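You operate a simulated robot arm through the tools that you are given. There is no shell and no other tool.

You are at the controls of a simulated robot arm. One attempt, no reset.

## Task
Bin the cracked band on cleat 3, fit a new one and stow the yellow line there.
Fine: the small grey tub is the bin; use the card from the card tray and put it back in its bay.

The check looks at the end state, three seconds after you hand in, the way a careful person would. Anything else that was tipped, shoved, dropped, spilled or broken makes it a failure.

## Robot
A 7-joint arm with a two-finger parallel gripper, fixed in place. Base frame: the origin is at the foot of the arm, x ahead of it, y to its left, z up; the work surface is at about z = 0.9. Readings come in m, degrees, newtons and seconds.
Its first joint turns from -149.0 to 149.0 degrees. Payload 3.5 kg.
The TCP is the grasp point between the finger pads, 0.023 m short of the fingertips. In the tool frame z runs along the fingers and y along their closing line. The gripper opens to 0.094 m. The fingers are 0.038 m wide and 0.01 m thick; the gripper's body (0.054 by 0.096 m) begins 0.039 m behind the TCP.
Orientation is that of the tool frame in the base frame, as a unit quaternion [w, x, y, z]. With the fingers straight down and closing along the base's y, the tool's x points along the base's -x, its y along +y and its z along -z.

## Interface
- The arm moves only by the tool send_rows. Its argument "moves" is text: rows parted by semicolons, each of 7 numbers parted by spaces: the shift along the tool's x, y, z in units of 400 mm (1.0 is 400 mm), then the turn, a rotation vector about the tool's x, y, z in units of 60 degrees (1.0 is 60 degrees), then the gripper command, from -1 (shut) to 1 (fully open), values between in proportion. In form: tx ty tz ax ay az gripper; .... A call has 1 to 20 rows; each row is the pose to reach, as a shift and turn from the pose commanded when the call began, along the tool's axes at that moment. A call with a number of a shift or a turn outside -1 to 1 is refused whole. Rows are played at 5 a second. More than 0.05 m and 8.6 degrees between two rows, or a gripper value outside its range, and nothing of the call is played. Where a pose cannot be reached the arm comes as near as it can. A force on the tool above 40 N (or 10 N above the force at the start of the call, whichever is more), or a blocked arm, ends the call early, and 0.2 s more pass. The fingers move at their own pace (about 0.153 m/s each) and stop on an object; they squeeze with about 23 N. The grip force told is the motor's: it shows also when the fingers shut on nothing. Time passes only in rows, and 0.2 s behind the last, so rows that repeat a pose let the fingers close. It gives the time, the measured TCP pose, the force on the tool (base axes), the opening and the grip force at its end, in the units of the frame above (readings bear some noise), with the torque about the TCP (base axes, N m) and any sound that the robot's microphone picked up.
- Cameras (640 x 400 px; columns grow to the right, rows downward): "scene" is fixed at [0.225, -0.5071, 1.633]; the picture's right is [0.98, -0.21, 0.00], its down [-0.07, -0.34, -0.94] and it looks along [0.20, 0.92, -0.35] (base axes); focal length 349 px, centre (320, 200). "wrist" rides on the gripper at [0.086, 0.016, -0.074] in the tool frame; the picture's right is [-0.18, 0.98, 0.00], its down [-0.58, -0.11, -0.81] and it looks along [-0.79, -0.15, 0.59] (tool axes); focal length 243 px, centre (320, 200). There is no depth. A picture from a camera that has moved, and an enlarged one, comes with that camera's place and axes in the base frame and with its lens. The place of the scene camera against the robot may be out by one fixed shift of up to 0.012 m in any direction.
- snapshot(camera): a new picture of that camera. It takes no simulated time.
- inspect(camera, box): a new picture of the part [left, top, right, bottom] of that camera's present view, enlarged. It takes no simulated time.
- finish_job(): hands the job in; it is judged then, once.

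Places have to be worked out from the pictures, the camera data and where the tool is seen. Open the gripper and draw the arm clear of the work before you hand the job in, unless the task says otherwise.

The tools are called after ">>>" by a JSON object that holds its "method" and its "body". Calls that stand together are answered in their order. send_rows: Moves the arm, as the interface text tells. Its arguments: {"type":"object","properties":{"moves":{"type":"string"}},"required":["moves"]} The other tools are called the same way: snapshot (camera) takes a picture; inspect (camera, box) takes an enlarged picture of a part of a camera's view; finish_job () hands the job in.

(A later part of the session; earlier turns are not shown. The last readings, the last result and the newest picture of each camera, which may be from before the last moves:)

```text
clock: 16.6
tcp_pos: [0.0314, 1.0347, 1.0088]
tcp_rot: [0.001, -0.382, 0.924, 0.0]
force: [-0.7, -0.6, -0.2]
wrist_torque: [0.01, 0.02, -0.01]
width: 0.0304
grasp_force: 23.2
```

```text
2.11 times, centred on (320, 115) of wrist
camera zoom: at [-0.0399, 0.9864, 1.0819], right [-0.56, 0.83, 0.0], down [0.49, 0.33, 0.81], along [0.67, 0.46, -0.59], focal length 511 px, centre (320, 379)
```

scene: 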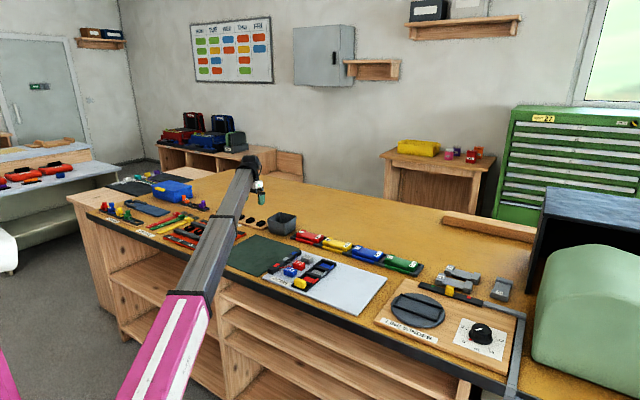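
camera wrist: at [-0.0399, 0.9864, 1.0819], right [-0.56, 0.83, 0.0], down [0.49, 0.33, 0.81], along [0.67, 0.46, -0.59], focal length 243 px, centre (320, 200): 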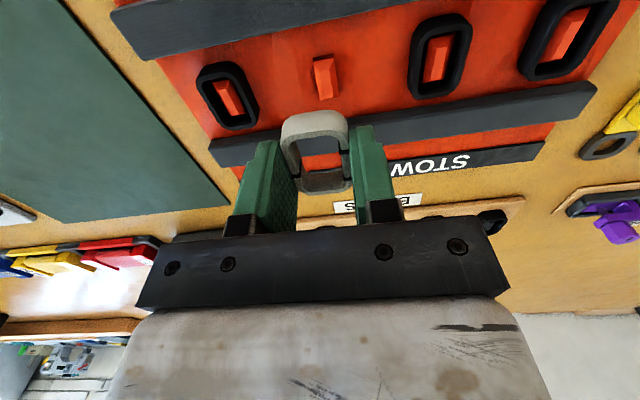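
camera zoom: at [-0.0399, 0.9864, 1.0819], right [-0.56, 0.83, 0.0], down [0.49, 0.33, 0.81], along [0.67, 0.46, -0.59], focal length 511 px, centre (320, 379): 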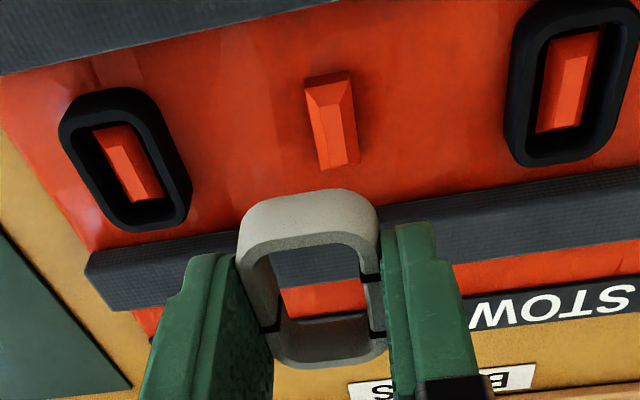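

The cracked band is off, and the cleat 3 post is bare. I'll carry the band at z ≈ 1.03 to over the tub centre, about (0.375, 1.053).

>>> {"method": "send_rows", "body": {"moves": "-0.04 -0.036 -0.05 0 0 0 -1; -0.12 -0.108 -0.055 0 0 0 -1; -0.2 -0.18 -0.055 0 0 0 -1; -0.28 -0.252 -0.055 0 0 0 -1; -0.36 -0.323 -0.055 0 0 0 -1; -0.44 -0.395 -0.055 0 0 0 -1; -0.52 -0.467 -0.055 0 0 0 -1; -0.59 -0.53 -0.055 0 0 0 -1; -0.64 -0.575 -0.055 0 0 0 -1; -0.64 -0.575 -0.055 0 0 0 -1"}}

>>> {"method": "snapshot", "body": {"camera": "wrist"}}

>>> {"method": "inspect", "body": {"camera": "scene", "box": [245, 180, 325, 240]}}

```text
clock: 18.8
tcp_pos: [0.3748, 1.056, 1.0312]
tcp_rot: [0.001, -0.383, 0.924, 0.0]
force: [1.2, 0.6, -1.3]
wrist_torque: [-0.02, 0.0, -0.03]
width: 0.0301
grasp_force: 23.0
```

```text
taken
camera wrist: at [0.3024, 1.0071, 1.1047], right [-0.56, 0.83, 0.0], down [0.49, 0.33, 0.81], along [0.67, 0.46, -0.59], focal length 243 px, centre (320, 200)
```

wrist: 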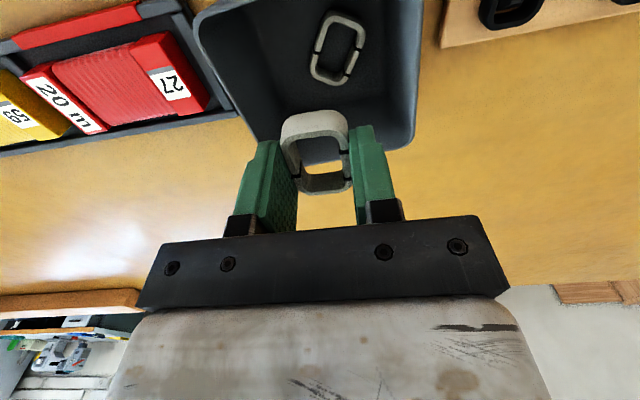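

```text
6.67 times, centred on (285, 210) of scene
camera zoom: at [0.225, -0.5071, 1.633], right [0.98, -0.21, 0.0], down [-0.07, -0.34, -0.94], along [0.2, 0.92, -0.35], focal length 2328 px, centre (553, 133)
```

zoom: 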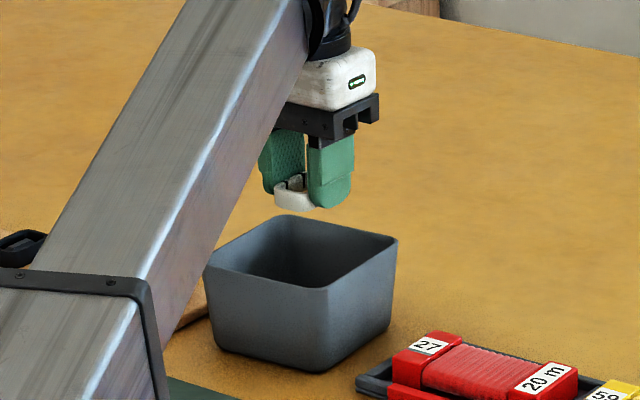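

The tub is centred under the gripper. I'll lower the band inside the rim and open just enough (about 45 mm) to let it fall a short way. Then I rise.

>>> {"method": "send_rows", "body": {"moves": "0 0 0.06 0 0 0 -1; 0 0 0.12 0 0 0 -1; 0 0 0.175 0 0 0 -1; 0 0 0.175 0 0 0 -1; 0 0 0.175 0 0 0 -0.2; 0 0 0.175 0 0 0 -0.04; 0 0 0.175 0 0 0 -0.04; 0 0 0.12 0 0 0 -0.04; 0 0 0.05 0 0 0 -0.04; 0 0 0 0 0 0 -0.04; 0 0 0 0 0 0 -0.04"}}

>>> {"method": "snapshot", "body": {"camera": "wrist"}}

>>> {"method": "inspect", "body": {"camera": "scene", "box": [245, 180, 325, 240]}}

```text
clock: 21.2
tcp_pos: [0.374, 1.0557, 1.0326]
tcp_rot: [0.0, -0.382, 0.924, 0.0]
force: [0.9, 0.0, -0.9]
wrist_torque: [0.02, -0.01, -0.05]
width: 0.045
grasp_force: 0.1
```

```text
taken
camera wrist: at [0.3015, 1.007, 1.1052], right [-0.56, 0.83, 0.0], down [0.49, 0.33, 0.81], along [0.67, 0.46, -0.59], focal length 243 px, centre (320, 200)
```

wrist: 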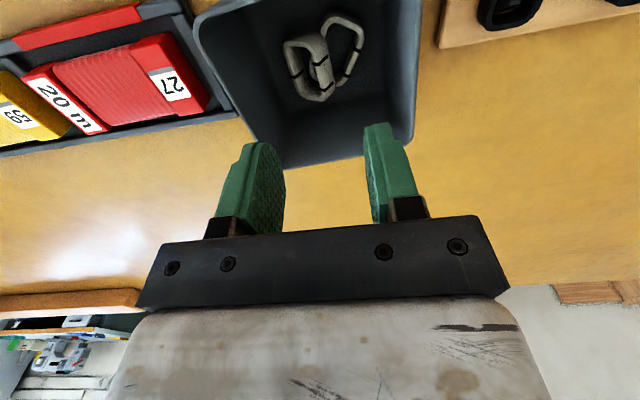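

```text
6.67 times, centred on (285, 210) of scene
camera zoom: at [0.225, -0.5071, 1.633], right [0.98, -0.21, 0.0], down [-0.07, -0.34, -0.94], along [0.2, 0.92, -0.35], focal length 2328 px, centre (553, 133)
```

zoom: 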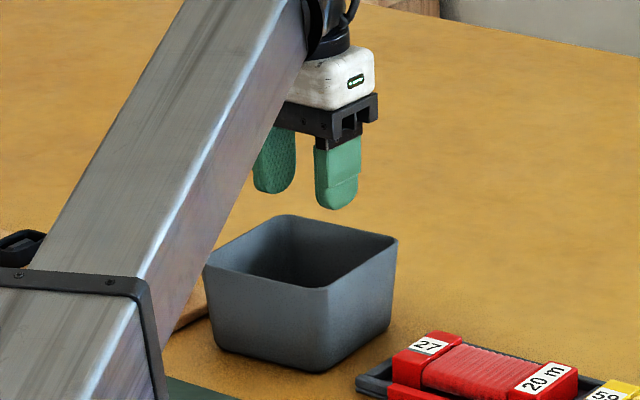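

Both cracked bands lie in the tub. Now I move over the nearest new band, judged at (0.267, 1.123), with the fingers at 60 mm.

>>> {"method": "send_rows", "body": {"moves": "0.018 0.077 0 0 0 0 0.28; 0.035 0.154 0 0 0 0 0.28; 0.053 0.231 0.02 0 0 0 0.28; 0.07 0.308 0.06 0 0 0 0.28; 0.07 0.308 0.06 0 0 0 0.28"}}

>>> {"method": "snapshot", "body": {"camera": "wrist"}}

>>> {"method": "inspect", "body": {"camera": "wrist", "box": [220, 30, 420, 190]}}

```text
clock: 22.4
tcp_pos: [0.2695, 1.1239, 1.0055]
tcp_rot: [0.001, -0.382, 0.924, 0.001]
force: [-0.3, 0.3, 0.0]
wrist_torque: [0.03, 0.02, 0.0]
width: 0.0601
grasp_force: 0.0
```

```text
taken
camera wrist: at [0.1971, 1.0748, 1.0793], right [-0.56, 0.83, 0.0], down [0.49, 0.33, 0.81], along [0.67, 0.46, -0.59], focal length 243 px, centre (320, 200)
```

wrist: 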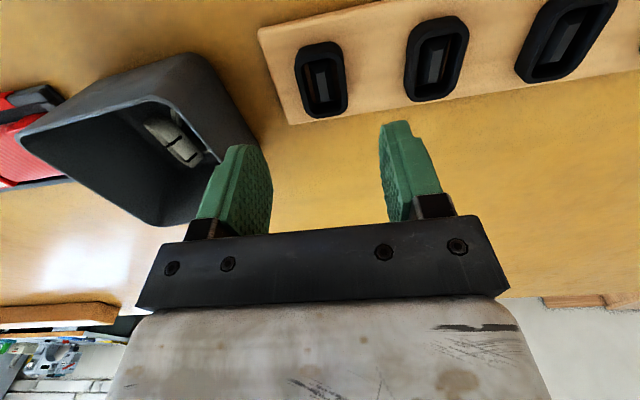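

```text
2.50 times, centred on (320, 110) of wrist
camera zoom: at [0.1971, 1.0748, 1.0793], right [-0.56, 0.83, 0.0], down [0.49, 0.33, 0.81], along [0.67, 0.46, -0.59], focal length 606 px, centre (320, 425)
```

zoom: 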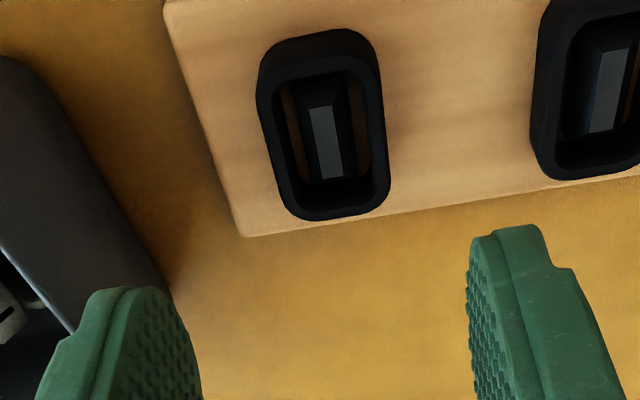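

Band A lies about 2 mm toward +tool-y from my centre line. I'll nudge across and descend to z ≈ 0.947 for a check before the grip.

>>> {"method": "send_rows", "body": {"moves": "-0.003 0.005 0.05 0 0 0 0.28; -0.003 0.005 0.1 0 0 0 0.28; -0.003 0.005 0.147 0 0 0 0.28; -0.003 0.005 0.147 0 0 0 0.28"}}

>>> {"method": "inspect", "body": {"camera": "wrist", "box": [220, 30, 420, 190]}}

>>> {"method": "inspect", "body": {"camera": "scene", "box": [235, 190, 299, 230]}}

```text
clock: 23.4
tcp_pos: [0.2688, 1.1265, 0.9474]
tcp_rot: [0.0, -0.382, 0.924, -0.001]
force: [0.4, 0.0, -0.5]
wrist_torque: [-0.01, 0.0, 0.01]
width: 0.06
grasp_force: 0.0
```

```text
2.50 times, centred on (320, 110) of wrist
camera zoom: at [0.1954, 1.0772, 1.0214], right [-0.56, 0.83, 0.0], down [0.49, 0.33, 0.81], along [0.67, 0.46, -0.59], focal length 606 px, centre (320, 425)
```

zoom: 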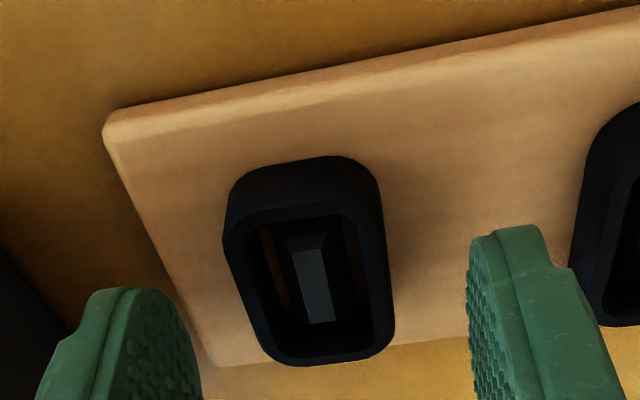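

```text
10.00 times, centred on (267, 210) of scene
camera zoom: at [0.225, -0.5071, 1.633], right [0.98, -0.21, 0.0], down [-0.07, -0.34, -0.94], along [0.2, 0.92, -0.35], focal length 3492 px, centre (850, 100)
```

zoom: 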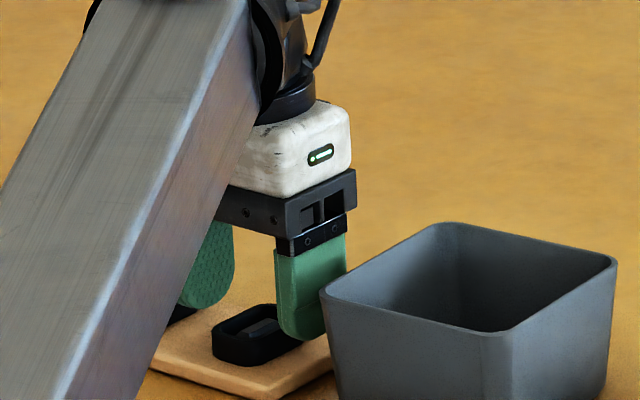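

Band A is centred between the fingers. I'll descend slowly to z ≈ 0.937, check the force and then close on it.

>>> {"method": "send_rows", "body": {"moves": "0 0 0.009 0 0 0 0.28; 0 0 0.018 0 0 0 0.28; 0 0 0.026 0 0 0 0.28; 0 0 0.026 0 0 0 0.28"}}

>>> {"method": "inspect", "body": {"camera": "wrist", "box": [220, 50, 420, 210]}}

>>> {"method": "inspect", "body": {"camera": "scene", "box": [245, 200, 285, 230]}}

```text
clock: 24.4
tcp_pos: [0.2666, 1.1257, 0.9372]
tcp_rot: [0.001, -0.382, 0.924, 0.0]
force: [-0.1, 0.2, -1.0]
wrist_torque: [0.02, -0.01, -0.01]
width: 0.0603
grasp_force: 0.0
```

```text
2.50 times, centred on (320, 130) of wrist
camera zoom: at [0.1946, 1.0772, 1.0114], right [-0.56, 0.83, 0.0], down [0.49, 0.33, 0.81], along [0.67, 0.46, -0.59], focal length 606 px, centre (320, 375)
```

zoom: 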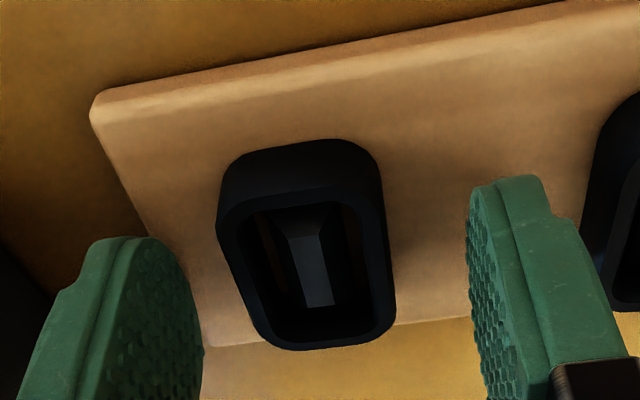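

```text
13.33 times, centred on (265, 215) of scene
camera zoom: at [0.225, -0.5071, 1.633], right [0.98, -0.21, 0.0], down [-0.07, -0.34, -0.94], along [0.2, 0.92, -0.35], focal length 4657 px, centre (1053, 0)
```

zoom: 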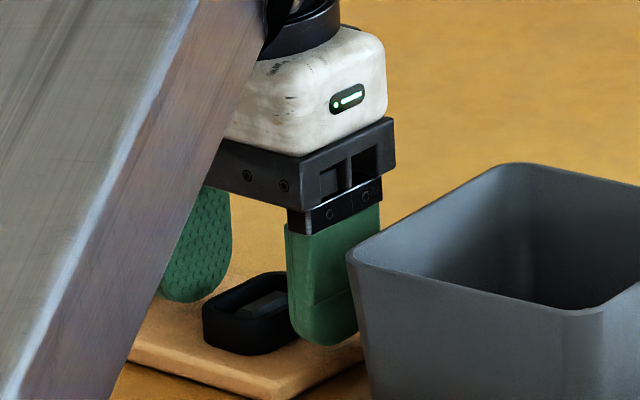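

There's no contact yet and the band lies well between the fingers. I go 2 mm lower and close.

>>> {"method": "send_rows", "body": {"moves": "0 0 0.005 0 0 0 0.28; 0 0 0.005 0 0 0 0; 0 0 0.005 0 0 0 -0.3; 0 0 0.005 0 0 0 -0.6; 0 0 0.005 0 0 0 -1; 0 0 0.005 0 0 0 -1"}}

>>> {"method": "inspect", "body": {"camera": "wrist", "box": [220, 50, 420, 210]}}

```text
clock: 25.8
tcp_pos: [0.2673, 1.1268, 0.9359]
tcp_rot: [0.0, -0.383, 0.924, 0.001]
force: [0.7, 0.4, 0.8]
wrist_torque: [0.02, 0.05, -0.01]
width: 0.0305
grasp_force: 23.2
```

```text
2.50 times, centred on (320, 130) of wrist
camera zoom: at [0.1944, 1.0777, 1.0092], right [-0.56, 0.83, 0.0], down [0.49, 0.33, 0.81], along [0.67, 0.46, -0.59], focal length 606 px, centre (320, 375)
```

zoom: 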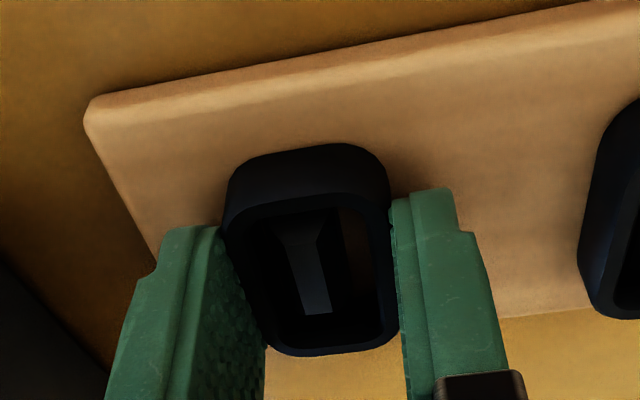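

The new band is gripped (30.5 mm). I'll lift it straight off its peg and compare how it sits in the hand with the old one.

>>> {"method": "send_rows", "body": {"moves": "0 0 -0.025 0 0 0 -1; 0 0 -0.06 0 0 0 -1; 0 0 -0.12 0 0 0 -1; 0 0 -0.2 0 0 0 -1; 0 0 -0.2 0 0 0 -1"}}

>>> {"method": "inspect", "body": {"camera": "wrist", "box": [220, 20, 420, 210]}}

>>> {"method": "snapshot", "body": {"camera": "wrist"}}

```text
clock: 27.0
tcp_pos: [0.2681, 1.1246, 1.0189]
tcp_rot: [0.0, -0.383, 0.924, -0.001]
force: [0.0, 0.1, -0.7]
wrist_torque: [-0.01, 0.03, -0.03]
width: 0.0302
grasp_force: 22.3
```

```text
2.11 times, centred on (320, 115) of wrist
camera zoom: at [0.196, 1.0765, 1.0914], right [-0.56, 0.83, 0.0], down [0.49, 0.33, 0.81], along [0.67, 0.46, -0.59], focal length 511 px, centre (320, 379)
```

zoom: 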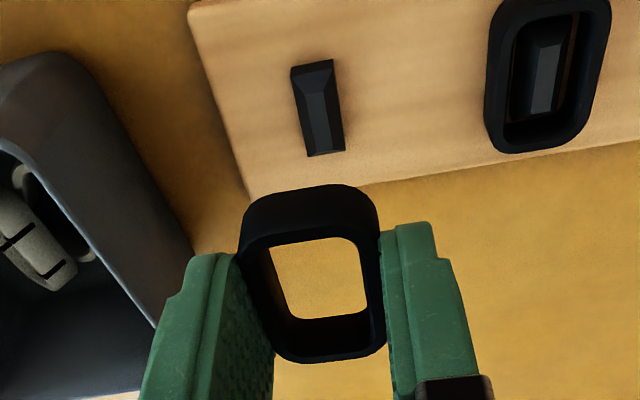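

```text
taken
camera wrist: at [0.196, 1.0765, 1.0914], right [-0.56, 0.83, 0.0], down [0.49, 0.33, 0.81], along [0.67, 0.46, -0.59], focal length 243 px, centre (320, 200)
```

wrist: 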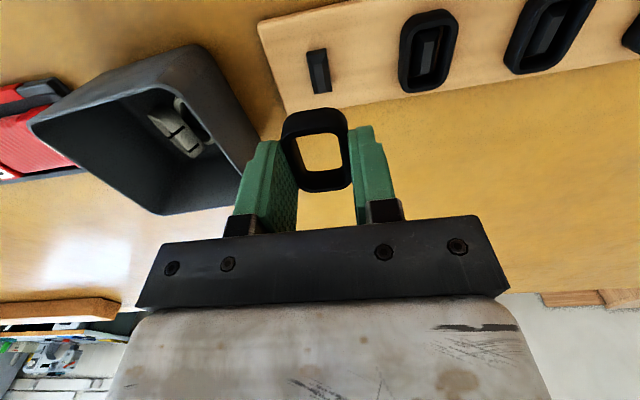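

The new band sits in the hand like the old one did, and its rack peg is bare. I move over cleat 3 at the same height and will compare where the post appears. It should be at about pixel (318, 107), as the rack peg was.

>>> {"method": "send_rows", "body": {"moves": "0.096 0.045 0 0 0 0 -1; 0.192 0.09 0 0 0 0 -1; 0.289 0.135 0 0 0 0 -1; 0.385 0.18 0 0 0 0 -1; 0.481 0.225 0 0 0 0 -1; 0.5775 0.27 0 0 0 0 -1; 0.5775 0.27 0 0 0 0 -1; 0.5775 0.27 0 0 0 0 -1"}}

>>> {"method": "inspect", "body": {"camera": "wrist", "box": [220, 20, 420, 210]}}

>>> {"method": "snapshot", "body": {"camera": "scene"}}

```text
clock: 28.8
tcp_pos: [0.0286, 1.0394, 1.015]
tcp_rot: [0.001, -0.382, 0.924, 0.0]
force: [1.0, -0.4, -0.9]
wrist_torque: [-0.01, -0.02, -0.02]
width: 0.0304
grasp_force: 23.4
```

```text
2.11 times, centred on (320, 115) of wrist
camera zoom: at [-0.0432, 0.9919, 1.0894], right [-0.56, 0.83, 0.0], down [0.49, 0.33, 0.81], along [0.67, 0.46, -0.59], focal length 511 px, centre (320, 379)
```

zoom: 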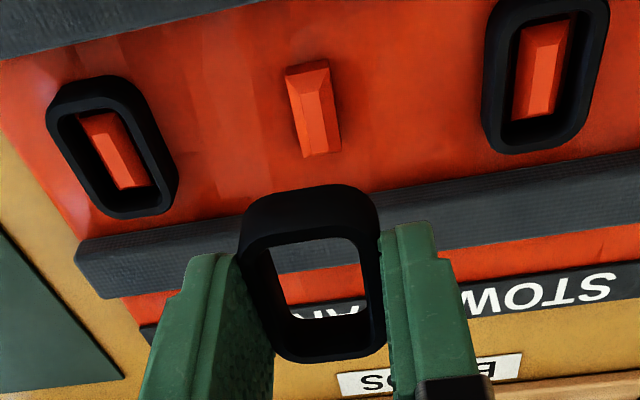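

```text
taken
```

scene: 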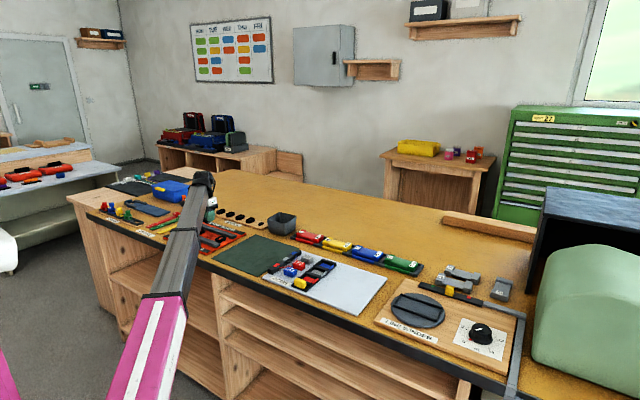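

Post 3 appears about 5 px (1.7 mm) left of the reference, so I shift −1.7 mm in tool y. I descend to 4 mm above the seating height and check.

>>> {"method": "send_rows", "body": {"moves": "0 -0.004 0 0 0 0 -1; 0 -0.004 0.06 0 0 0 -1; 0 -0.004 0.12 0 0 0 -1; 0 -0.004 0.145 0 0 0 -1; 0 -0.004 0.145 0 0 0 -1"}}

>>> {"method": "inspect", "body": {"camera": "wrist", "box": [220, 50, 420, 210]}}

>>> {"method": "inspect", "body": {"camera": "scene", "box": [190, 205, 240, 240]}}

```text
clock: 30.0
tcp_pos: [0.0289, 1.0386, 0.9585]
tcp_rot: [0.0, -0.382, 0.924, 0.001]
force: [-0.2, 0.0, -0.8]
wrist_torque: [0.0, 0.0, 0.02]
width: 0.0308
grasp_force: 22.9
```

```text
2.50 times, centred on (320, 130) of wrist
camera zoom: at [-0.044, 0.9891, 1.0319], right [-0.56, 0.83, 0.0], down [0.49, 0.33, 0.81], along [0.67, 0.46, -0.59], focal length 606 px, centre (320, 375)
```

zoom: 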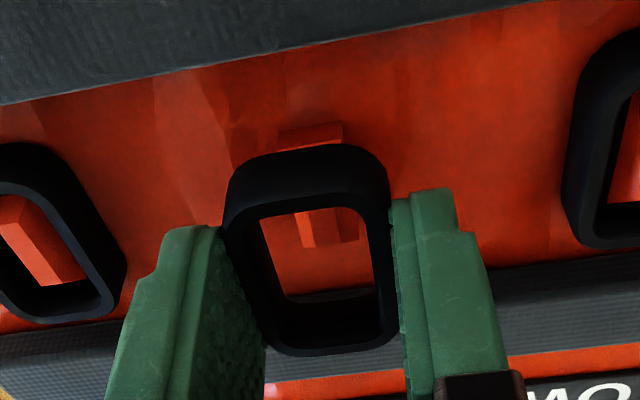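

```text
11.43 times, centred on (215, 222) of scene
camera zoom: at [0.225, -0.5071, 1.633], right [0.98, -0.21, 0.0], down [-0.07, -0.34, -0.94], along [0.2, 0.92, -0.35], focal length 3991 px, centre (1520, -57)
```

zoom: 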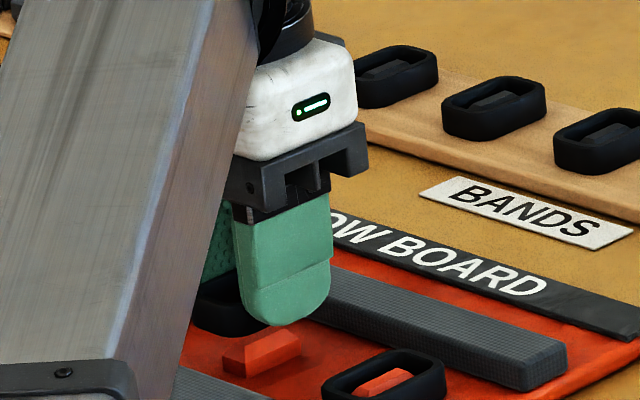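

The post lines up through the band's opening. I continue down 18 mm in small steps and watch the force.

>>> {"method": "send_rows", "body": {"moves": "0 0 0.012 0 0 0 -1; 0 0 0.024 0 0 0 -1; 0 0 0.036 0 0 0 -1; 0 0 0.046 0 0 0 -1; 0 0 0.046 0 0 0 -1"}}

>>> {"method": "inspect", "body": {"camera": "wrist", "box": [220, 50, 420, 210]}}

```text
clock: 31.2
tcp_pos: [0.0285, 1.0378, 0.9393]
tcp_rot: [0.0, -0.383, 0.924, 0.001]
force: [-0.3, -0.1, -0.7]
wrist_torque: [-0.01, -0.03, 0.01]
width: 0.0303
grasp_force: 22.9
```

```text
2.50 times, centred on (320, 130) of wrist
camera zoom: at [-0.0431, 0.9885, 1.0129], right [-0.56, 0.83, 0.0], down [0.49, 0.33, 0.81], along [0.67, 0.46, -0.59], focal length 606 px, centre (320, 375)
```

zoom: 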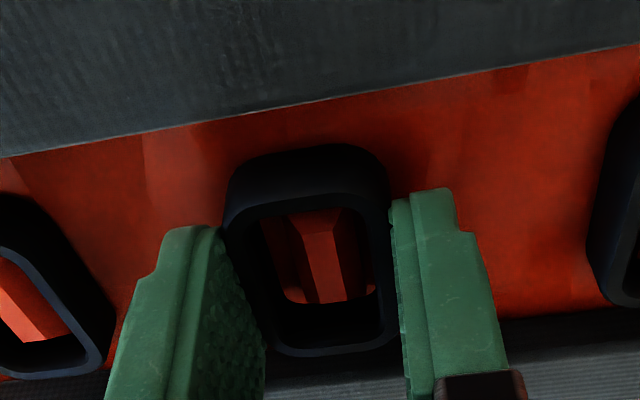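

The post is inside the band and nothing is touching. I'll go down the last few millimetres until it seats.

>>> {"method": "send_rows", "body": {"moves": "0 0 0.004 0 0 0 -1; 0 0 0.008 0 0 0 -1; 0 0 0.011 0 0 0 -1; 0 0 0.011 0 0 0 -1"}}

```text
clock: 32.2
tcp_pos: [0.0301, 1.0375, 0.936]
tcp_rot: [0.001, -0.383, 0.924, 0.0]
force: [0.0, 0.0, -0.1]
wrist_torque: [0.0, 0.0, 0.01]
width: 0.0302
grasp_force: 23.0
```

There is still no contact. Another 1.5 mm, then I open to about 56 mm and look.

>>> {"method": "send_rows", "body": {"moves": "0 0 0.004 0 0 0 -1; 0 0 0.004 0 0 0 -1; 0 0 0.002 0 0 0 -0.1; 0 0 0.002 0 0 0 0.2; 0 0 0.002 0 0 0 0.2"}}

>>> {"method": "inspect", "body": {"camera": "wrist", "box": [220, 50, 420, 210]}}

>>> {"method": "inspect", "body": {"camera": "scene", "box": [190, 205, 240, 240]}}

```text
clock: 33.4
tcp_pos: [0.03, 1.0377, 0.9347]
tcp_rot: [0.0, -0.383, 0.924, 0.0]
force: [-0.5, -0.6, -0.5]
wrist_torque: [0.0, 0.01, -0.01]
width: 0.0564
grasp_force: 0.1
```

```text
2.50 times, centred on (320, 130) of wrist
camera zoom: at [-0.0432, 0.9888, 1.0085], right [-0.56, 0.83, 0.0], down [0.49, 0.33, 0.81], along [0.67, 0.46, -0.59], focal length 606 px, centre (320, 375)
```

zoom: 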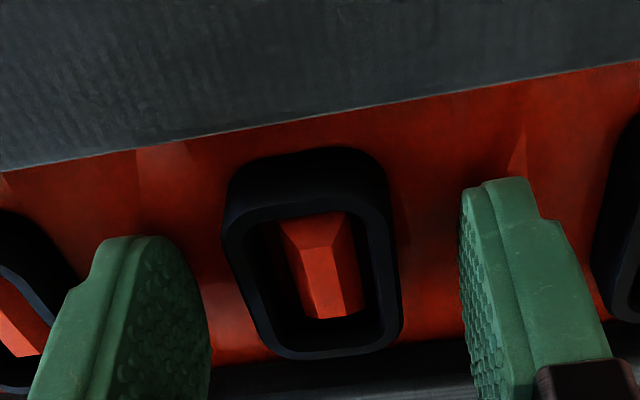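

```text
11.43 times, centred on (215, 222) of scene
camera zoom: at [0.225, -0.5071, 1.633], right [0.98, -0.21, 0.0], down [-0.07, -0.34, -0.94], along [0.2, 0.92, -0.35], focal length 3991 px, centre (1520, -57)
```

zoom: 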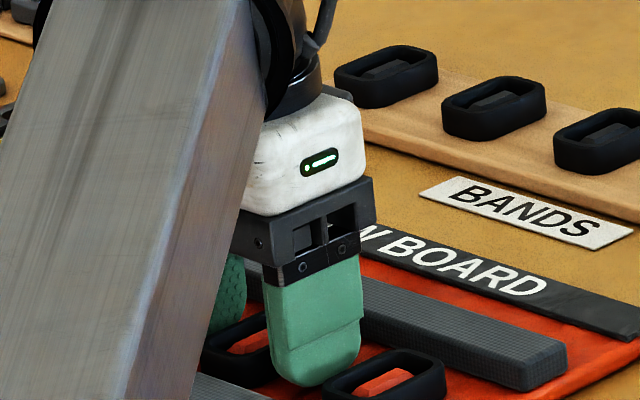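

The new band sits round the post. I rise and check it against its neighbours.

>>> {"method": "send_rows", "body": {"moves": "0 0 -0.05 0 0 0 0.2; 0 0 -0.12 0 0 0 0.2; 0 0 -0.2 0 0 0 0.5; 0 0 -0.28 0 0 0 1; 0 0 -0.28 0 0 0 1"}}

>>> {"method": "inspect", "body": {"camera": "wrist", "box": [150, 0, 470, 200]}}

```text
clock: 34.6
tcp_pos: [0.0308, 1.0366, 1.0451]
tcp_rot: [0.0, -0.382, 0.924, 0.0]
force: [-0.6, 0.2, 0.8]
wrist_torque: [-0.02, 0.0, 0.01]
width: 0.094
grasp_force: 0.1
```

```text
2.00 times, centred on (310, 100) of wrist
camera zoom: at [-0.0424, 0.9882, 1.1188], right [-0.56, 0.83, 0.0], down [0.49, 0.33, 0.81], along [0.67, 0.46, -0.59], focal length 485 px, centre (340, 400)
```

zoom: 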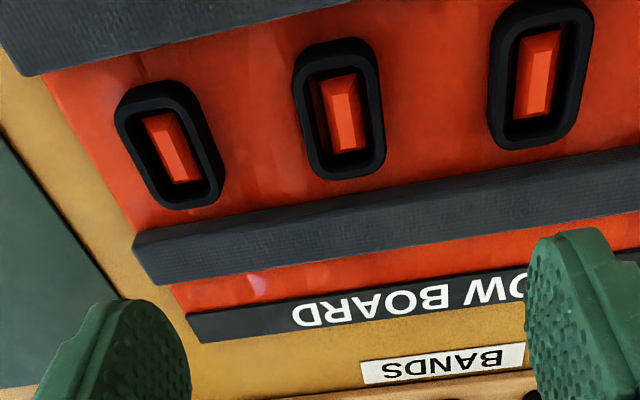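

The new band is fitted on cleat 3 just like its neighbours. Next is the yellow card, which I place at about (0.588, 0.822) with its top near z 0.92 and its length along the row direction. I'll swing there and turn the tool 90°, away from the forearm, so the fingers close across the card's width.

>>> {"method": "send_rows", "body": {"moves": "-0.028 -0.098 0.005 0 0 0.107 1; -0.056 -0.196 0.01 0 0 0.214 1; -0.084 -0.294 0.015 0 0 0.321 1; -0.112 -0.392 0.02 0 0 0.428 1; -0.14 -0.49 0.025 0 0 0.535 1; -0.168 -0.588 0.025 0 0 0.642 1; -0.196 -0.686 0.025 0 0 0.75 1; -0.196 -0.686 0.025 0 0 0.75 1"}}

>>> {"method": "snapshot", "body": {"camera": "wrist"}}

```text
clock: 36.4
tcp_pos: [0.2825, 0.8954, 1.0352]
tcp_rot: [0.0, 0.001, 1.0, 0.001]
force: [-0.3, -0.7, -0.4]
wrist_torque: [0.06, 0.0, -0.04]
width: 0.0942
grasp_force: 0.2
```

```text
taken
camera wrist: at [0.1965, 0.9121, 1.1103], right [0.19, 0.98, 0.0], down [0.58, -0.11, 0.81], along [0.79, -0.15, -0.59], focal length 243 px, centre (320, 200)
```

wrist: 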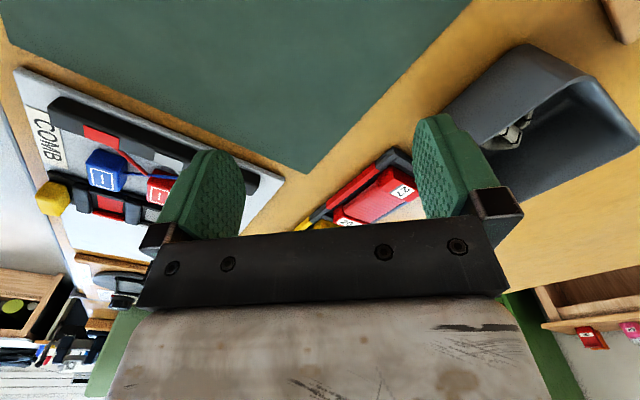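

The turn is half done and clear. I continue to over the yellow card, finishing the 90° turn.

>>> {"method": "send_rows", "body": {"moves": "-0.095 -0.023 0 0 0 0.094 1; -0.191 -0.046 0 0 0 0.188 1; -0.286 -0.069 0 0 0 0.281 1; -0.382 -0.092 0 0 0 0.375 1; -0.477 -0.115 0 0 0 0.469 1; -0.573 -0.138 0 0 0 0.563 1; -0.668 -0.161 0 0 0 0.656 1; -0.764 -0.1835 0 0 0 0.75 1; -0.764 -0.1835 0 0 0 0.75 1"}}

>>> {"method": "snapshot", "body": {"camera": "wrist"}}

>>> {"method": "inspect", "body": {"camera": "wrist", "box": [180, 0, 460, 200]}}

>>> {"method": "snapshot", "body": {"camera": "scene"}}

```text
clock: 38.4
tcp_pos: [0.5854, 0.8199, 1.036]
tcp_rot: [0.001, 0.384, 0.923, 0.0]
force: [-0.5, 0.0, -0.1]
wrist_torque: [-0.02, 0.03, -0.05]
width: 0.0939
grasp_force: 0.0
```

```text
taken
camera wrist: at [0.5366, 0.8942, 1.1101], right [0.83, 0.56, 0.0], down [0.33, -0.49, 0.81], along [0.45, -0.67, -0.59], focal length 243 px, centre (320, 200)
```

wrist: 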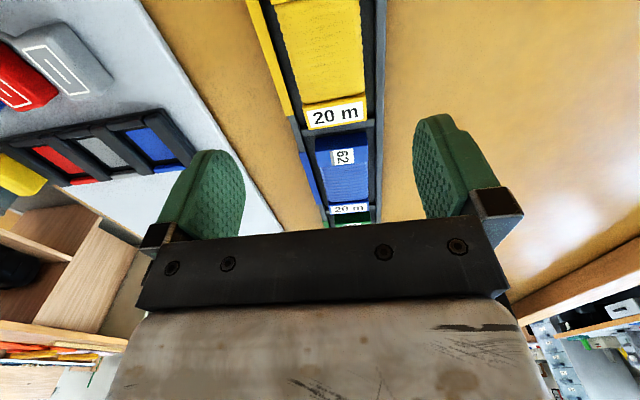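

```text
2.00 times, centred on (320, 100) of wrist
camera zoom: at [0.5366, 0.8942, 1.1101], right [0.83, 0.56, 0.0], down [0.33, -0.49, 0.81], along [0.45, -0.67, -0.59], focal length 485 px, centre (320, 400)
```

zoom: 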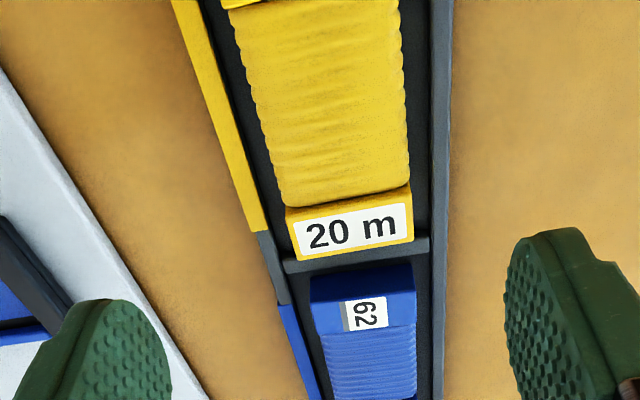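

```text
taken
```

scene: 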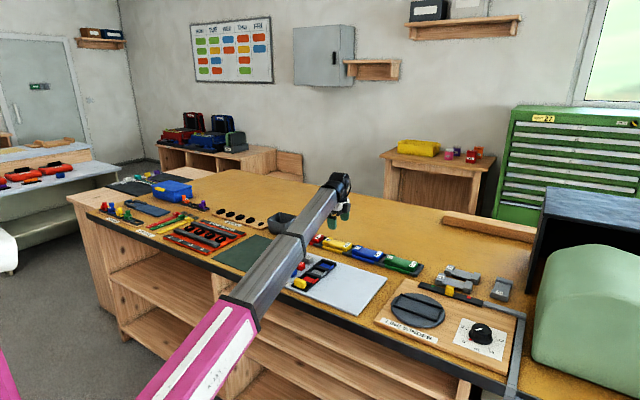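

The tool now closes across the card. The "20 m" label measures at (0.621, 0.795), which puts the card centre near (0.587, 0.829). I centre on it and drop to z ≈ 0.965 for a closer look at the card and the tray walls.

>>> {"method": "send_rows", "body": {"moves": "0.008 0.01 0.06 0 0 0 1; 0.015 0.019 0.12 0 0 0 1; 0.015 0.019 0.177 0 0 0 1; 0.015 0.019 0.177 0 0 0 1"}}

>>> {"method": "snapshot", "body": {"camera": "wrist"}}

>>> {"method": "inspect", "body": {"camera": "scene", "box": [305, 215, 377, 260]}}

```text
clock: 39.4
tcp_pos: [0.5854, 0.8333, 0.9673]
tcp_rot: [0.0, 0.382, 0.924, 0.001]
force: [1.1, 0.0, 0.0]
wrist_torque: [0.0, -0.02, 0.0]
width: 0.094
grasp_force: 0.1
```

```text
taken
camera wrist: at [0.5363, 0.9068, 1.0411], right [0.83, 0.56, 0.0], down [0.33, -0.49, 0.81], along [0.46, -0.67, -0.59], focal length 243 px, centre (320, 200)
```

wrist: 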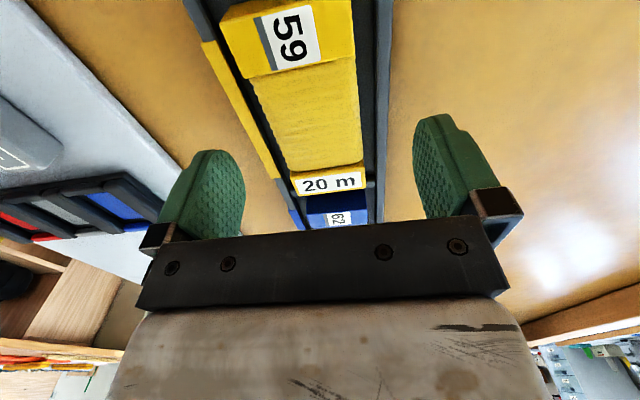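

```text
8.89 times, centred on (341, 238) of scene
camera zoom: at [0.225, -0.5071, 1.633], right [0.98, -0.21, 0.0], down [-0.07, -0.34, -0.94], along [0.2, 0.92, -0.35], focal length 3104 px, centre (133, -133)
```

zoom: 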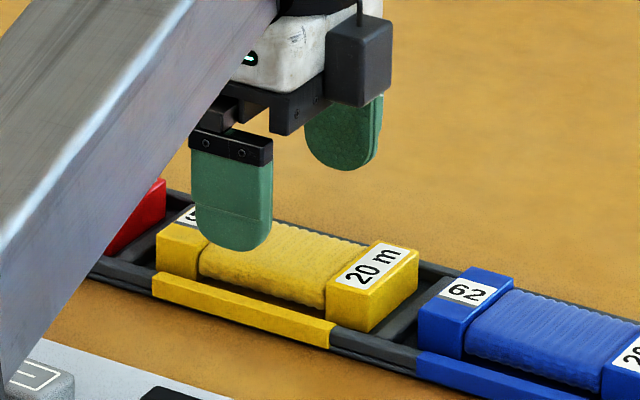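

The card runs parallel to the tool, with its centre within 3 mm of the TCP. I'll zoom in to judge the tray wall height relative to the card top before gripping.

>>> {"method": "inspect", "body": {"camera": "wrist", "box": [190, 0, 430, 220]}}

>>> {"method": "inspect", "body": {"camera": "scene", "box": [322, 235, 362, 262]}}

```text
1.82 times, centred on (310, 110) of wrist
camera zoom: at [0.5363, 0.9068, 1.0411], right [0.83, 0.56, 0.0], down [0.33, -0.49, 0.81], along [0.46, -0.67, -0.59], focal length 441 px, centre (338, 364)
```

zoom: 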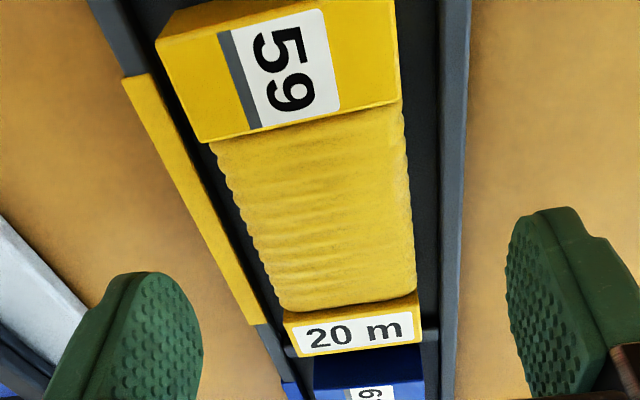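

```text
14.81 times, centred on (342, 248) of scene
camera zoom: at [0.225, -0.5071, 1.633], right [0.98, -0.21, 0.0], down [-0.07, -0.34, -0.94], along [0.2, 0.92, -0.35], focal length 5174 px, centre (-6, -518)
```

zoom: 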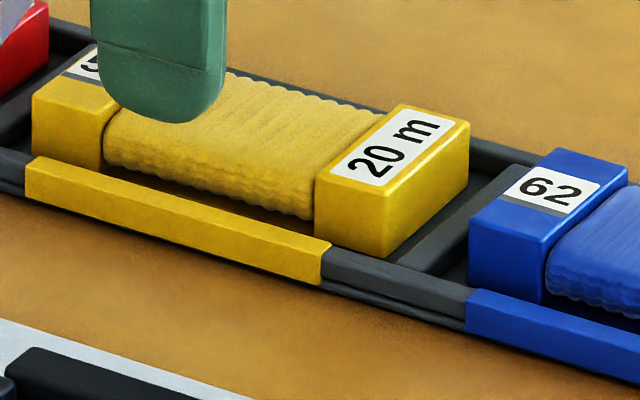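

The card stands about 12 mm above the tray walls, so I can grip its upper part with the fingertips just over the walls. I shift −2.7 mm in tool y and lower to TCP z ≈ 0.939.

>>> {"method": "send_rows", "body": {"moves": "-0.004 -0.007 0.03 0 0 0 1; -0.004 -0.007 0.055 0 0 0 1; -0.004 -0.007 0.071 0 0 0 1; -0.004 -0.007 0.071 0 0 0 1"}}

>>> {"method": "inspect", "body": {"camera": "scene", "box": [322, 230, 362, 257]}}

>>> {"method": "inspect", "body": {"camera": "wrist", "box": [190, 0, 430, 220]}}

```text
clock: 40.4
tcp_pos: [0.5852, 0.8329, 0.9367]
tcp_rot: [0.0, 0.383, 0.924, 0.0]
force: [-0.1, 0.0, -0.1]
wrist_torque: [-0.03, 0.0, -0.01]
width: 0.0939
grasp_force: 0.1
```

```text
14.81 times, centred on (342, 244) of scene
camera zoom: at [0.225, -0.5071, 1.633], right [0.98, -0.21, 0.0], down [-0.07, -0.34, -0.94], along [0.2, 0.92, -0.35], focal length 5174 px, centre (-6, -444)
```

zoom: 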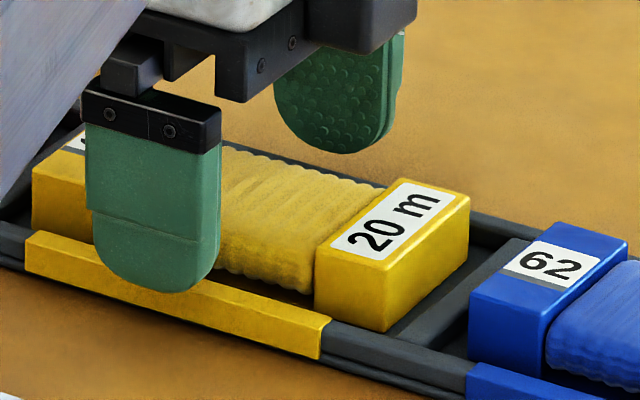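

```text
1.82 times, centred on (310, 110) of wrist
camera zoom: at [0.5349, 0.9059, 1.011], right [0.83, 0.56, 0.0], down [0.33, -0.49, 0.81], along [0.46, -0.66, -0.59], focal length 441 px, centre (338, 364)
```

zoom: 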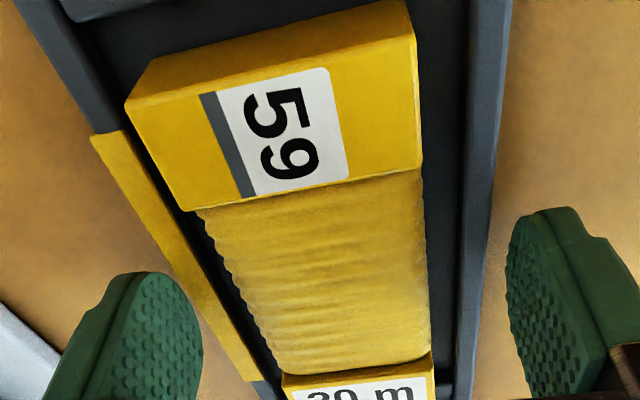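

The fingertips are level with the wall tops, so I raise 2 mm and then close slowly on the card's wound middle.

>>> {"method": "send_rows", "body": {"moves": "0 0 -0.005 0 0 0 1; 0 0 -0.005 0 0 0 0.7; 0 0 -0.005 0 0 0 0.4; 0 0 -0.005 0 0 0 0.1; 0 0 -0.005 0 0 0 -0.3; 0 0 -0.005 0 0 0 -1; 0 0 -0.005 0 0 0 -1; 0 0 -0.005 0 0 0 -1"}}

>>> {"method": "inspect", "body": {"camera": "scene", "box": [322, 230, 362, 257]}}

>>> {"method": "inspect", "body": {"camera": "wrist", "box": [190, 0, 430, 220]}}

```text
clock: 42.2
tcp_pos: [0.5848, 0.8319, 0.939]
tcp_rot: [0.001, 0.383, 0.924, 0.001]
force: [0.3, 0.3, 2.6]
wrist_torque: [0.14, 0.11, 0.04]
width: 0.053
grasp_force: 23.2
```

```text
14.81 times, centred on (342, 244) of scene
camera zoom: at [0.225, -0.5071, 1.633], right [0.98, -0.21, 0.0], down [-0.07, -0.34, -0.94], along [0.2, 0.92, -0.35], focal length 5174 px, centre (-6, -444)
```

zoom: 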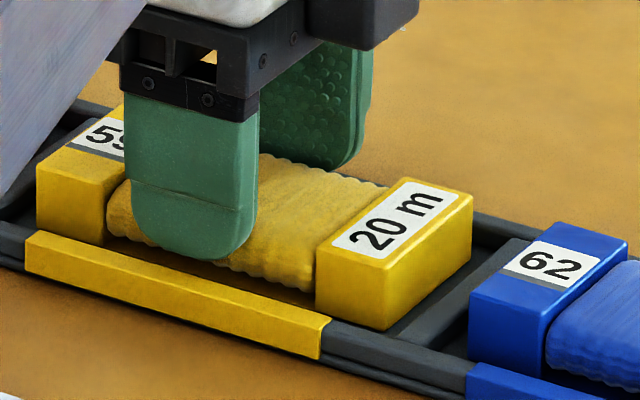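

```text
1.82 times, centred on (310, 110) of wrist
camera zoom: at [0.5352, 0.9053, 1.0126], right [0.83, 0.56, 0.0], down [0.33, -0.49, 0.81], along [0.46, -0.66, -0.59], focal length 441 px, centre (338, 364)
```

zoom: 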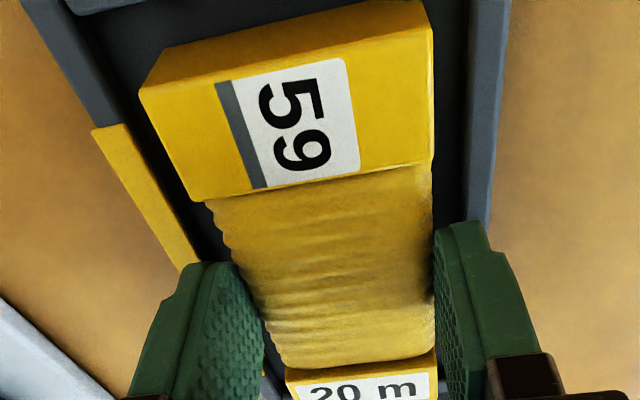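

The card is gripped (53 mm wide, 23 N). I lift it straight up out of its bay and check that it hangs level.

>>> {"method": "send_rows", "body": {"moves": "0 0 -0.02 0 0 0 -1; 0 0 -0.05 0 0 0 -1; 0 0 -0.1 0 0 0 -1; 0 0 -0.17 0 0 0 -1; 0 0 -0.25 0 0 0 -1; 0 0 -0.25 0 0 0 -1"}}

>>> {"method": "snapshot", "body": {"camera": "wrist"}}

>>> {"method": "inspect", "body": {"camera": "scene", "box": [300, 190, 400, 260]}}

```text
clock: 43.6
tcp_pos: [0.5834, 0.8331, 1.0375]
tcp_rot: [-0.001, 0.383, 0.924, 0.0]
force: [-0.4, 0.7, -1.3]
wrist_torque: [0.01, 0.0, 0.01]
width: 0.0531
grasp_force: 23.0
```

```text
taken
camera wrist: at [0.5336, 0.906, 1.1113], right [0.83, 0.56, 0.0], down [0.33, -0.49, 0.81], along [0.46, -0.67, -0.59], focal length 243 px, centre (320, 200)
```

wrist: 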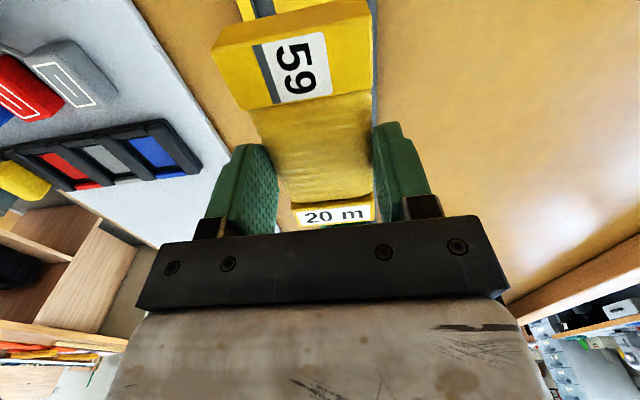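

```text
5.71 times, centred on (350, 225) of scene
camera zoom: at [0.225, -0.5071, 1.633], right [0.98, -0.21, 0.0], down [-0.07, -0.34, -0.94], along [0.2, 0.92, -0.35], focal length 1996 px, centre (149, 57)
```

zoom: 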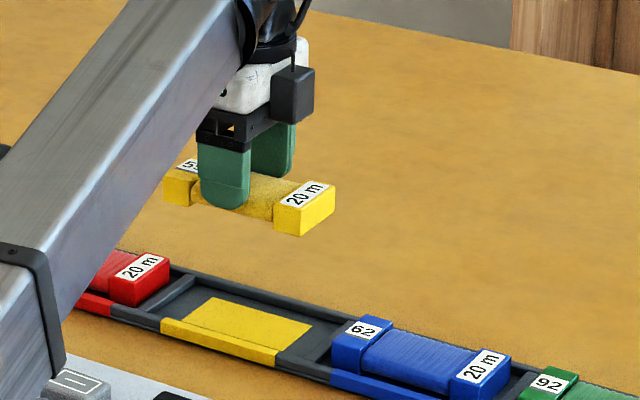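

The card hangs level and its bay is empty, showing a yellow floor panel. I carry the card high toward cleat 3, turning it 90° on the way so it lies across the rails.

>>> {"method": "send_rows", "body": {"moves": "0.088 -0.046 -0.05 0 0 -0.094 -1; 0.177 -0.091 -0.05 0 0 -0.188 -1; 0.265 -0.137 -0.05 0 0 -0.281 -1; 0.354 -0.182 -0.05 0 0 -0.375 -1; 0.442 -0.228 -0.05 0 0 -0.469 -1; 0.531 -0.274 -0.05 0 0 -0.563 -1; 0.619 -0.319 -0.05 0 0 -0.656 -1; 0.708 -0.365 -0.05 0 0 -0.75 -1; 0.708 -0.365 -0.05 0 0 -0.75 -1"}}

>>> {"method": "snapshot", "body": {"camera": "scene"}}

```text
clock: 45.6
tcp_pos: [0.28, 0.9298, 1.0627]
tcp_rot: [0.0, 0.0, 1.0, 0.001]
force: [0.4, -0.1, -1.0]
wrist_torque: [0.02, -0.01, -0.03]
width: 0.0529
grasp_force: 23.1
```

```text
taken
```

scene: 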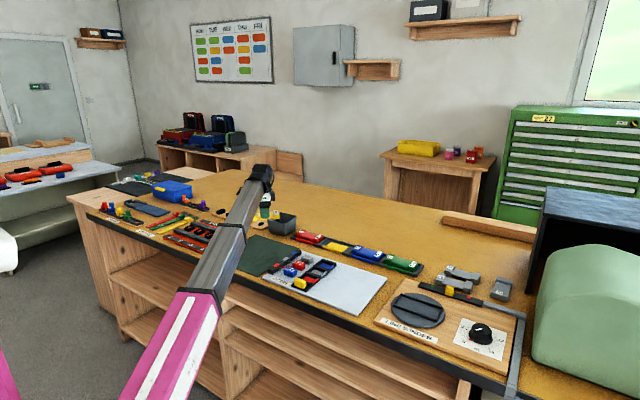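

The card is held well, and I go on to directly above cleat 3 at z ≈ 1.06.

>>> {"method": "send_rows", "body": {"moves": "0.089 0.039 0 0 0 -0.107 -1; 0.179 0.077 0 0 0 -0.214 -1; 0.268 0.116 0 0 0 -0.321 -1; 0.358 0.154 0 0 0 -0.428 -1; 0.447 0.193 0 0 0 -0.535 -1; 0.537 0.231 0 0 0 -0.642 -1; 0.626 0.27 0 0 0 -0.75 -1; 0.626 0.27 0 0 0 -0.75 -1"}}

>>> {"method": "snapshot", "body": {"camera": "wrist"}}

>>> {"method": "inspect", "body": {"camera": "scene", "box": [180, 180, 260, 250]}}

```text
clock: 47.4
tcp_pos: [0.0294, 1.0362, 1.0583]
tcp_rot: [0.001, -0.384, 0.923, 0.001]
force: [-0.4, 0.6, 0.5]
wrist_torque: [-0.03, -0.04, 0.02]
width: 0.0534
grasp_force: 22.5
```

```text
taken
camera wrist: at [-0.0427, 0.9867, 1.1325], right [-0.57, 0.82, 0.0], down [0.49, 0.33, 0.81], along [0.67, 0.46, -0.59], focal length 243 px, centre (320, 200)
```

wrist: 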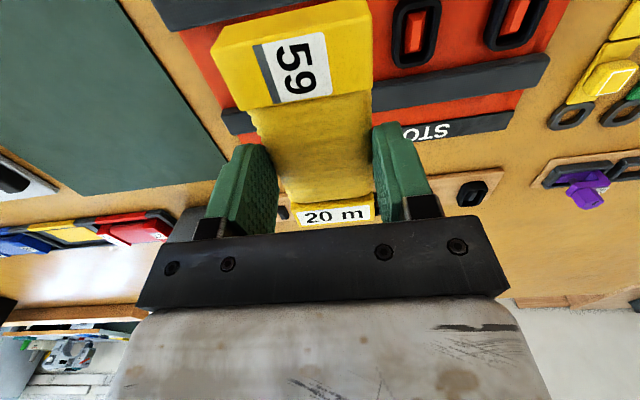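

```text
5.71 times, centred on (220, 215) of scene
camera zoom: at [0.225, -0.5071, 1.633], right [0.98, -0.21, 0.0], down [-0.07, -0.34, -0.94], along [0.2, 0.92, -0.35], focal length 1996 px, centre (891, 114)
```

zoom: 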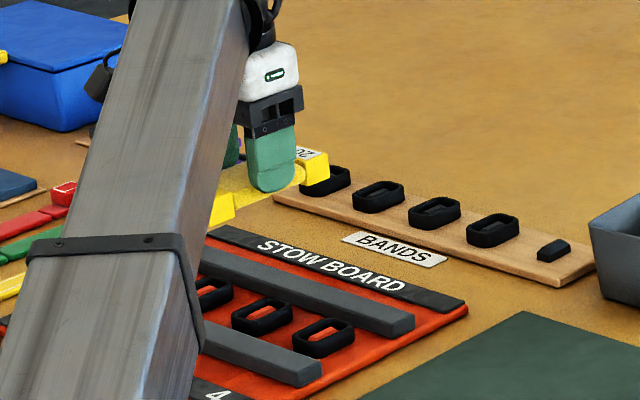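

The card now lies across the cleat 3 line. I'll lower it in stages and look for any sign of the line being laid. The first stage is TCP z ≈ 0.985, with the card's underside about 25 mm above the rails.

>>> {"method": "send_rows", "body": {"moves": "0 0 0.06 0 0 0 -1; 0 0 0.12 0 0 0 -1; 0 0 0.183 0 0 0 -1; 0 0 0.183 0 0 0 -1; 0 0 0.183 0 0 0 -1"}}

>>> {"method": "snapshot", "body": {"camera": "wrist"}}

>>> {"method": "inspect", "body": {"camera": "scene", "box": [180, 200, 244, 245]}}

```text
clock: 48.6
tcp_pos: [0.0299, 1.0353, 0.9848]
tcp_rot: [0.001, -0.383, 0.924, 0.001]
force: [-1.0, 0.0, 0.0]
wrist_torque: [-0.02, 0.02, -0.02]
width: 0.0531
grasp_force: 23.0
```

```text
taken
camera wrist: at [-0.0432, 0.986, 1.0587], right [-0.56, 0.83, 0.0], down [0.49, 0.33, 0.81], along [0.67, 0.46, -0.59], focal length 243 px, centre (320, 200)
```

wrist: 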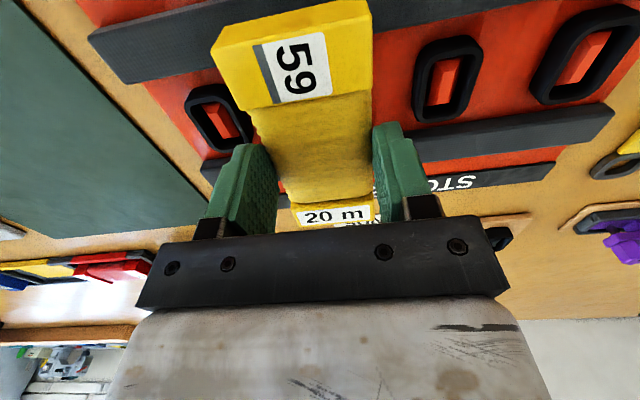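

```text
8.89 times, centred on (212, 222) of scene
camera zoom: at [0.225, -0.5071, 1.633], right [0.98, -0.21, 0.0], down [-0.07, -0.34, -0.94], along [0.2, 0.92, -0.35], focal length 3104 px, centre (1280, 0)
```

zoom: 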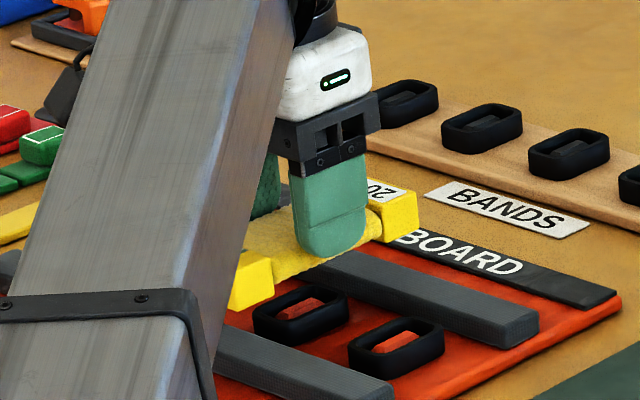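

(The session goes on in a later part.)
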